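You operate a simulated robot arm through the tools that you are given. There is no shell and no other tool. Be economical: measure what you need, move in short steps, check, and stop when the job is done.

Carry out the task below with a simulated robot arm. There is one attempt and no reset: what you move stays moved.

Task
Take the green roller from the spares table top and put it on top of the blue insole there.

It is judged by the outcome, as a careful person would: the job done as asked, and still so three seconds after it is handed in. It fails if anything else is knocked over, pushed out of place, dropped, spilled or broken.

Robot
A 6-joint arm with a two-finger parallel gripper, fixed in place. Base frame: the origin is at the foot of the arm, x ahead of it, y to its left, z up; the work surface is at about z = 0. Units: m, degrees, N and s.
With the tool pointing down near the work surface it reaches from about 0.14 to 0.58 m from the base axis. Its first joint turns from -66.0 to 66.0 degrees. Payload 2.1 kg.
Tool frame: the origin (TCP) lies between the finger pads and is the grasp point; the fingertips stand 0.03 m ahead of it; z points along the fingers, y is the line along which they close. Largest opening 0.094 m; finger width 0.028, thickness 0.01; the body of the gripper, 0.05 by 0.096 m, starts 0.055 m behind the TCP.
Orientation is that of the tool frame in the base frame, as a unit quaternion [w, x, y, z]. With the fingers straight down and closing along the base's y, the tool's x points along the base's -x, its y along +y and its z along -z.

Tools
- The arm moves only by the tool play_rows. Its argument "targets" is a list of rows, each an object (a shift or turn left out is 0, a gripper value left out holds the last) with "gripper": the gripper command, from -1 (fully open) to 1 (shut), values between in proportion; "delta_pos": the shift along the base's x, y, z in units of 25 mm (1.0 is 25 mm), a list of three; "twist": the turn about the base's z in units of 6 degrees (1.0 is 6 degrees). In form: [{"gripper": gripper, "delta_pos": [tx, ty, tz], "twist": twist}, ...]. A call has 1 to 20 rows; each row shifts and turns the commanded pose from where the row before left it. A call with a number of a shift or a turn outside -1 to 1 is refused whole. A row lasts 0.2 s, in which the tool goes at most 0.05 m and 8.6 degrees; a call with a longer step from one row to the next is refused whole, and so is a gripper value outside its range. Where a pose cannot be reached the arm comes as near as it can. A force on the tool above 40 N (or 10 N above the force at the start of the call, whichever is more), or a blocked arm, ends the call early, and 0.2 s more pass. Each finger travels about 0.072 m/s and halts on what it meets, pressing with about 28 N; the grip force reading is that of the motor and also rises with nothing between the fingers. The clock runs only during rows and for 0.2 s after the last one: add rows that do not move to give the fingers time. The reply holds the time, the measured pose of the TCP, the force on the tool along the base axes, the opening and the grip force, in the units named above and with some noise.
- Cameras (640 x 400 px; columns grow to the right, rows downward): "scene" is fixed at [0.0664, -0.3916, 0.4674]; the picture's right is [0.59, -0.80, 0.00], its down [-0.57, -0.42, -0.71] and it looks along [0.57, 0.42, -0.70] (base axes); focal length 284 px, centre (320, 200). "wrist" rides on the gripper at [-0.037, 0, -0.058] in the tool frame; the picture's right is [0.00, -1.00, 0.00], its down [0.97, 0.00, -0.24] and it looks along [0.24, 0.00, 0.97] (tool axes); focal length 218 px, centre (320, 200).
- camera(camera): a new picture of that camera. No time passes.
- locate(camera, pixels): for up to 12 pixels [column, row] of the newest picture of that camera ("zoom" is the newest enlarged one), the place [x, y, z] in the base frame of the surface seen there, good to about 0.003 m. No time passes.
- close_up(camera, box): a new picture of the part [left, top, right, bottom] of that camera's present view, enlarged. No time passes.
- sign_off(): hands the job in; it is judged then, once.

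Go step by step. Measure first, check grasps and placings, and put right what went wrong. The budget is 60 turns and 26 pictures, counting those below and the enlarged ones. Unless the task says otherwise, let go and move clear before handing in, and close with one line.

The tools are called after ">>>" as name(argument=value, ...) on one line, values as JSON. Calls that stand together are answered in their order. play_rows: Moves the arm, as the interface text tells. Its arguments: {"type":"object","properties":{"targets":{"type":"array","items":{"type":"object","properties":{"gripper":{"type":"number"},"delta_pos":{"type":"array","items":{"type":"number"}},"twist":{"type":"number"}}}}},"required":["targets"]} The other tools are called the same way: camera (camera) takes a picture; locate (camera, pixels) gives the place of the surface under pixels of a picture; close_up (camera, box) takes an enlarged picture of a part of a camera's view; sign_off () hands the job in.

At the start:

```text
clock: 0.0
tool_pos: [0.271, -0.2107, 0.2671]
ee_rot: [0.0, 0.0, 1.0, 0.0]
force: [-1.0, -0.3, 1.5]
gripper_width: 0.094
grasp_force: 0.1
```

scene: 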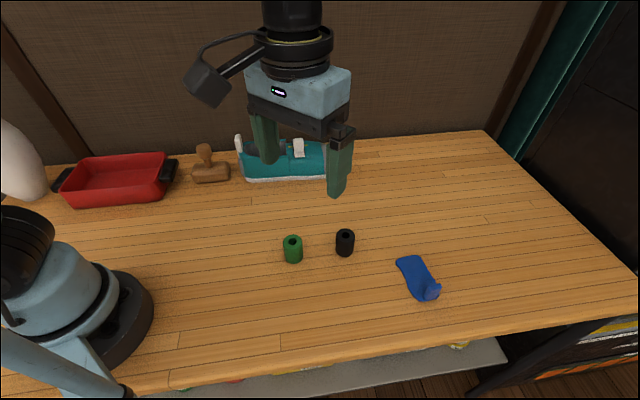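
wrist: 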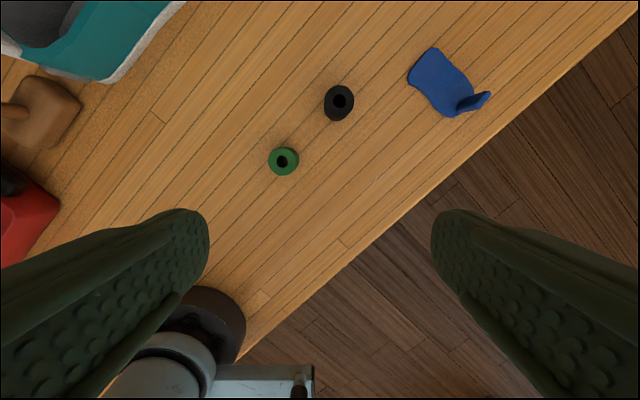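

The green roller is at about (293,249) and the blue insole at about (418,278) in the scene picture. I'll enlarge that area and measure both.

>>> close_up(camera="scene", box=[260, 210, 460, 335])

>>> locate(camera="scene", pixels=[[293, 238], [293, 257], [345, 232], [410, 262], [402, 262], [417, 275], [425, 285], [432, 290], [415, 297], [440, 290], [320, 280]])

>>> locate(camera="wrist", pixels=[[271, 162], [297, 162], [284, 149], [284, 174], [339, 88], [435, 55], [415, 80], [440, 85], [455, 100], [470, 100], [485, 97], [450, 113]])

```text
3.20 times, centred on (360, 272) of scene
```

zoom: 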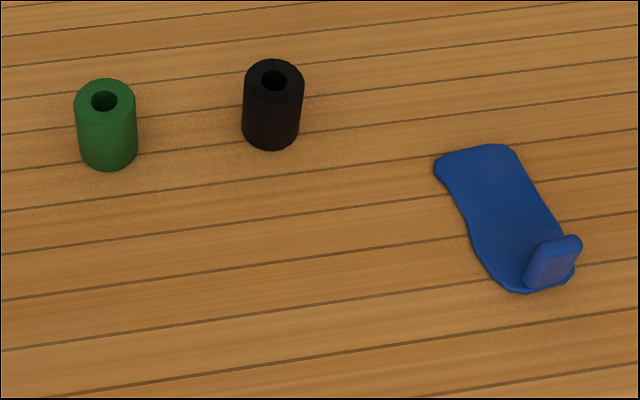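

```text
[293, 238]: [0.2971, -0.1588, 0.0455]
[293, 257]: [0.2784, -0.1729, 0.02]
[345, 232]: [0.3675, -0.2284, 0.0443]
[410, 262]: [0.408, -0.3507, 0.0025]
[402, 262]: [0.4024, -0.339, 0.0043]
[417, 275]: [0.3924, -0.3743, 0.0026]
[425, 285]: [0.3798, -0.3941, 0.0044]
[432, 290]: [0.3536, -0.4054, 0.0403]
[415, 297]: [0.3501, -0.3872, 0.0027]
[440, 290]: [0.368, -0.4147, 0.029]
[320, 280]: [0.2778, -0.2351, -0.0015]
```

```text
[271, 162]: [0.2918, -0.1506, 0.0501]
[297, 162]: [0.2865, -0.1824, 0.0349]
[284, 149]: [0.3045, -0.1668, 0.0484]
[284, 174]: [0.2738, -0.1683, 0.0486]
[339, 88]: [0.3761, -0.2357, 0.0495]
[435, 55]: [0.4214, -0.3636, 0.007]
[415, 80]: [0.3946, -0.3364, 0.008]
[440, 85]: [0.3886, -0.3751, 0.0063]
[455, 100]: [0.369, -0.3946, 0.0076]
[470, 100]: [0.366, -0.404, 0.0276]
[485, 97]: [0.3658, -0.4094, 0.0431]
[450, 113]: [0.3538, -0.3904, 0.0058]
```

The roller stands at about (0.289, -0.167), 0.048 tall and 0.032 wide. The insole is flat at z≈0.006, with an upright heel near (0.36, -0.405). I'll move over the roller and part of the way down, then check.

>>> play_rows(targets=[{"gripper": -1, "delta_pos": [0.36, 0.87, 0]}, {"delta_pos": [0.36, 0.88, 0]}, {"delta_pos": [0, 0, -1]}, {"delta_pos": [0, 0, -1]}, {"delta_pos": [0, 0, -1]}, {"delta_pos": [0, 0, -1]}, {"delta_pos": [0, 0, -1]}, {"delta_pos": [0, 0, 0]}])

>>> camera(camera="wrist")

```text
clock: 1.8
tool_pos: [0.2886, -0.1654, 0.1435]
ee_rot: [-0.001, 0.0, 1.0, 0.0]
force: [-0.4, 0.3, 0.4]
gripper_width: 0.094
grasp_force: 0.1
```

```text
22 pictures are left
```

wrist: 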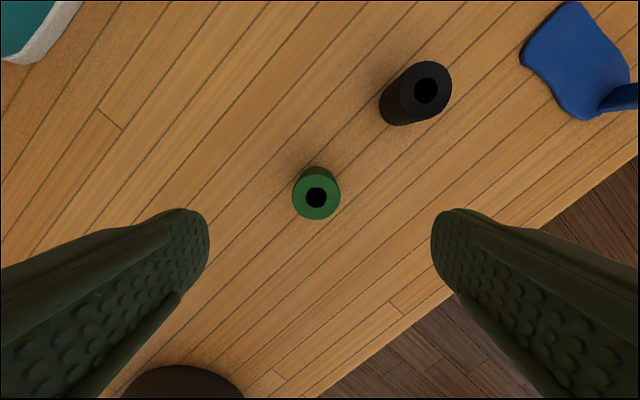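

The roller's top is at about (316,197), close to centre between the fingers. I'll locate its edges.

>>> locate(camera="wrist", pixels=[[295, 197], [338, 197], [316, 178], [316, 217], [525, 60], [575, 10], [610, 50], [585, 85], [605, 100], [580, 112], [560, 50]])

```text
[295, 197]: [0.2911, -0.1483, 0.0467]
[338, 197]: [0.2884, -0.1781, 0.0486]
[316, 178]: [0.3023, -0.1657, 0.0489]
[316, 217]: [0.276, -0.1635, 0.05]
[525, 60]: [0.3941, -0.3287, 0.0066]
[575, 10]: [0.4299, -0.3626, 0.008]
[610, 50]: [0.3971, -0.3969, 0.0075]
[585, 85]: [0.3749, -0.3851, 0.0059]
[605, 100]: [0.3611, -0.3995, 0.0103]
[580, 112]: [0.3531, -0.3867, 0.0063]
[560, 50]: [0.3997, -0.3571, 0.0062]
```

The roller's centre is (0.289, -0.1635), so I'll shift 2 mm in y, go down to z≈0.038 and close.

>>> play_rows(targets=[{"delta_pos": [0, 0.08, -1]}, {"delta_pos": [0, 0, -1]}, {"delta_pos": [0, 0, -1]}, {"delta_pos": [0, 0, -0.8]}, {"delta_pos": [0, 0, -0.4]}, {"delta_pos": [0, 0, 0]}, {"gripper": 1}, {}, {}, {}, {}, {}])

>>> camera(camera="scene")

```text
clock: 4.4
tool_pos: [0.2898, -0.1656, 0.0371]
ee_rot: [-0.001, 0.001, 1.0, 0.0]
force: [-0.2, -0.5, 0.2]
gripper_width: 0.0352
grasp_force: 28.0
```

```text
21 pictures are left
```

scene: 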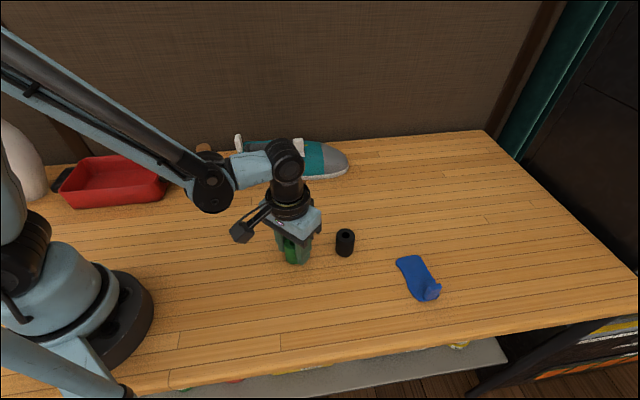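

The fingers stopped at 0.035 m, so the roller is held. I'll lift it, then carry it over the insole while turning about 42° so the fingers open across the insole and stay clear of the heel.

>>> play_rows(targets=[{"delta_pos": [0, 0, 0.8]}, {"delta_pos": [0, 0, 1]}, {"delta_pos": [0, 0, 1]}, {"delta_pos": [0, 0, 1]}, {"delta_pos": [0.459, -0.891, 0], "twist": 0.78}, {"delta_pos": [0.459, -0.891, 0], "twist": 0.78}, {"delta_pos": [0.459, -0.891, 0], "twist": 0.78}, {"delta_pos": [0.459, -0.891, 0], "twist": 0.78}, {"delta_pos": [0.459, -0.891, 0], "twist": 0.78}, {"delta_pos": [0.459, -0.891, 0], "twist": 0.78}, {"delta_pos": [0.459, -0.891, 0], "twist": 0.78}, {"delta_pos": [0.459, -0.891, 0], "twist": 0.78}, {"delta_pos": [0.459, -0.891, 0], "twist": 0.78}, {}, {}])

>>> camera(camera="wrist")

>>> camera(camera="scene")

```text
clock: 7.6
tool_pos: [0.3952, -0.3652, 0.133]
ee_rot: [0.0, -0.359, 0.933, 0.001]
force: [0.2, 0.7, -1.5]
gripper_width: 0.0348
grasp_force: 28.0
```

```text
20 pictures are left
```

wrist: 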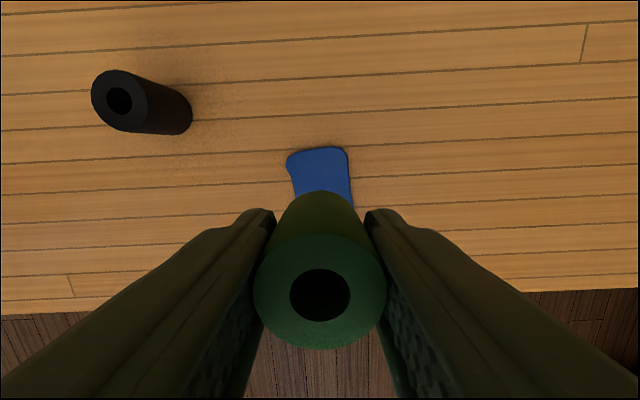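

```text
19 pictures are left
```

scene: 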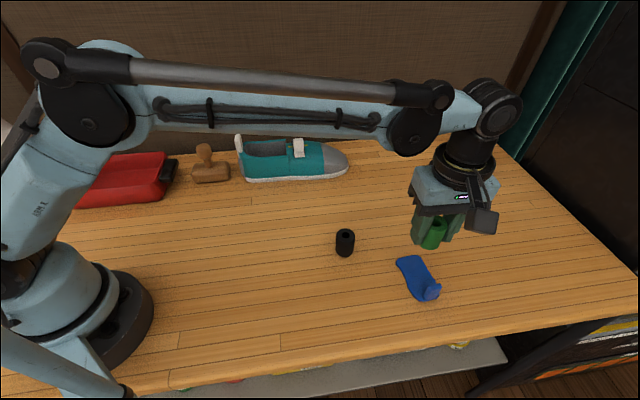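

The roller hangs over the insole, in line with its long axis (toe centred at column 318). I'll enlarge the insole to fix its outline before lowering.

>>> close_up(camera="scene", box=[380, 200, 476, 320])

>>> locate(camera="wrist", pixels=[[289, 158], [346, 150], [320, 150], [295, 185], [349, 185], [320, 182]])

>>> locate(camera="scene", pixels=[[399, 264], [418, 257], [407, 280], [429, 273], [412, 268], [416, 274], [420, 281], [410, 291], [424, 284]])

```text
3.33 times, centred on (428, 260) of scene
```

zoom: 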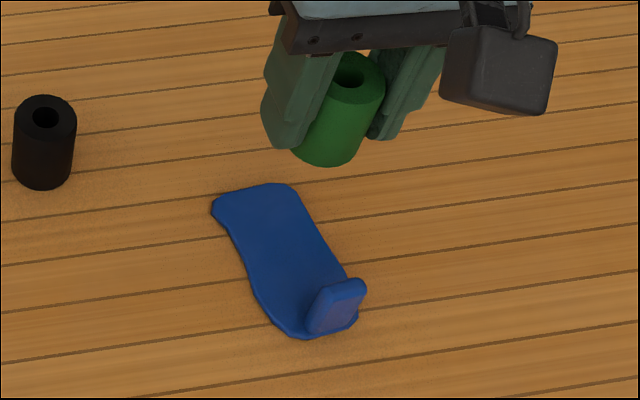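

```text
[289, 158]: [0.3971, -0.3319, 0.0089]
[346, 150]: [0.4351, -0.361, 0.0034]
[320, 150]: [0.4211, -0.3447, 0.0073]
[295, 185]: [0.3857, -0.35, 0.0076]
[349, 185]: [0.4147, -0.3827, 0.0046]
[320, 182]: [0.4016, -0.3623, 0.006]
```

```text
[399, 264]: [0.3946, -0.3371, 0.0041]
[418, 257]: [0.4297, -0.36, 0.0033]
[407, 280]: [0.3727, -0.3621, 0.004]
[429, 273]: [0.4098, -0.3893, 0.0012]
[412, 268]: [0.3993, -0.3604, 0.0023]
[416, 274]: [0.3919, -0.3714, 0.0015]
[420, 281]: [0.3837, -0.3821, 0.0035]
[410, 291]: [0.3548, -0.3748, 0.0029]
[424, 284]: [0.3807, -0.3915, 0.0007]
```

At its middle the insole's centre line passes about (0.397, -0.369). I'll nudge there, lower to just above it and check.

>>> play_rows(targets=[{"delta_pos": [0.06, -0.16, -0.8]}, {"delta_pos": [0, 0, -1]}, {"delta_pos": [0, 0, -0.8]}, {"delta_pos": [0, 0, -0.7]}, {}, {}])

>>> close_up(camera="scene", box=[368, 220, 480, 320])

```text
clock: 9.0
tool_pos: [0.3935, -0.3689, 0.05]
ee_rot: [0.001, -0.36, 0.933, -0.001]
force: [0.4, 0.4, -1.1]
gripper_width: 0.035
grasp_force: 28.0
```

```text
4.00 times, centred on (424, 270) of scene
```

zoom: 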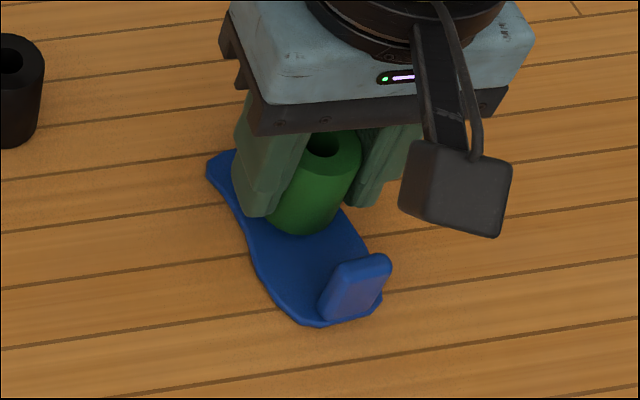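

The roller is above the middle of the insole and clear of the heel, about 7 mm up. I'll lower in small steps and watch the force.

>>> play_rows(targets=[{"delta_pos": [0, 0, -0.12]}, {"delta_pos": [0, 0, -0.08]}, {}])

```text
clock: 9.8
tool_pos: [0.3947, -0.3685, 0.0461]
ee_rot: [0.001, -0.359, 0.933, 0.0]
force: [-0.4, -0.3, -1.0]
gripper_width: 0.035
grasp_force: 28.5
```

There is no contact yet at z≈0.046, so I'll keep going down a little.

>>> play_rows(targets=[{"delta_pos": [0, 0, -0.08]}, {}])

>>> play_rows(targets=[{"delta_pos": [0, 0, -0.06]}, {}])

>>> close_up(camera="scene", box=[368, 220, 480, 320])

```text
clock: 10.4
tool_pos: [0.395, -0.369, 0.044]
ee_rot: [-0.001, -0.359, 0.933, -0.001]
force: [0.2, -0.2, -0.6]
gripper_width: 0.0346
grasp_force: 27.7
```

```text
clock: 11.0
tool_pos: [0.3958, -0.369, 0.0428]
ee_rot: [0.0, -0.359, 0.933, 0.0]
force: [0.4, -0.7, 4.1]
gripper_width: 0.0349
grasp_force: 28.6
```

```text
4.00 times, centred on (424, 270) of scene
```

zoom: 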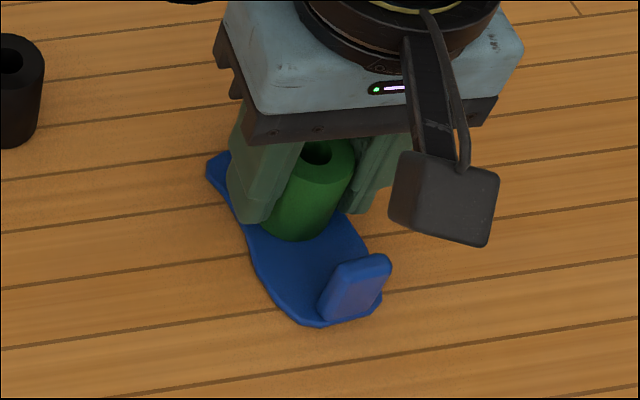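

The vertical force rose to about 4 N, so the roller rests on the insole. I'll open the fingers gradually and rise straight up.

>>> play_rows(targets=[{"gripper": 0.1}, {"gripper": -0.1}, {"gripper": -0.4}, {"gripper": -0.7}, {}, {}, {"delta_pos": [0, 0, 0.5]}, {"delta_pos": [0, 0, 1]}, {"delta_pos": [0, 0, 1]}, {"delta_pos": [0, 0, 1]}, {"delta_pos": [0, 0, 1]}, {}])

>>> close_up(camera="scene", box=[368, 220, 480, 320])

>>> camera(camera="wrist")

```text
clock: 13.6
tool_pos: [0.3941, -0.3693, 0.1549]
ee_rot: [0.001, -0.359, 0.933, 0.0]
force: [-0.2, -0.5, -0.2]
gripper_width: 0.0798
grasp_force: 0.0
```

```text
4.00 times, centred on (424, 270) of scene
```

zoom: 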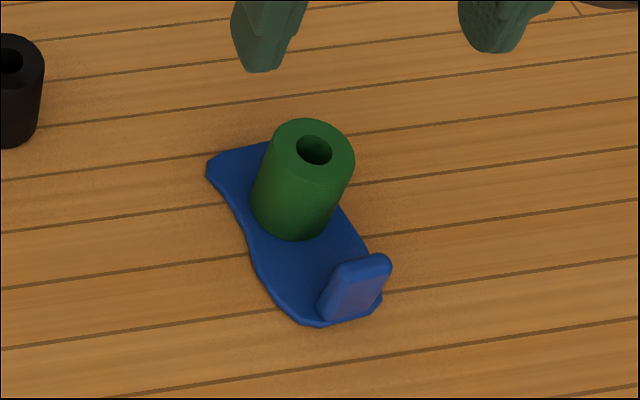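

```text
14 pictures are left
```

wrist: 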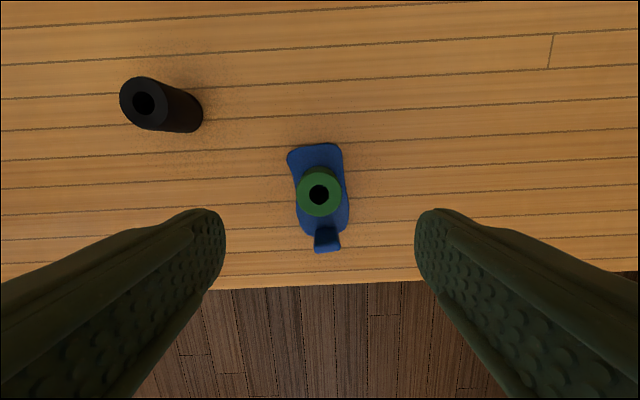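

The roller stands on the insole, with its top at (319,192) in the wrist view, and the insole has not moved. I'll wait a few rows to confirm it is stable.

>>> play_rows(targets=[{"delta_pos": [0, 0, 1]}, {}, {}, {}, {}, {}, {}, {}, {}, {}])

>>> camera(camera="scene")

```text
clock: 15.8
tool_pos: [0.3957, -0.3696, 0.1803]
ee_rot: [0.0, -0.359, 0.933, 0.0]
force: [-0.2, 0.1, 0.1]
gripper_width: 0.08
grasp_force: 0.0
```

```text
13 pictures are left
```

scene: 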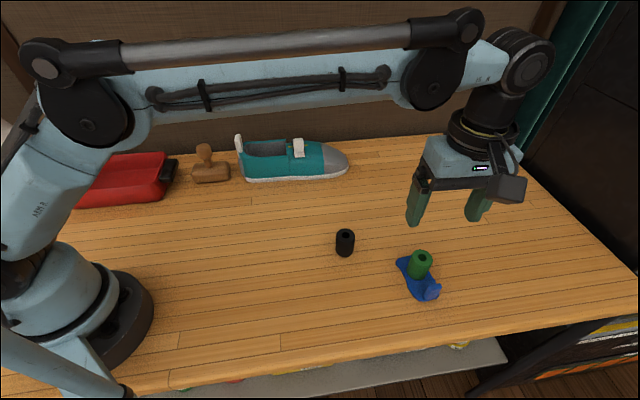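

The roller is still standing on the insole at about (420,265), and nothing else has moved, so I'm handing in.

>>> sign_off()

```text
The job is handed in.
```

The green roller is standing upright on the blue insole, the gripper is clear of it, and nothing else was moved.
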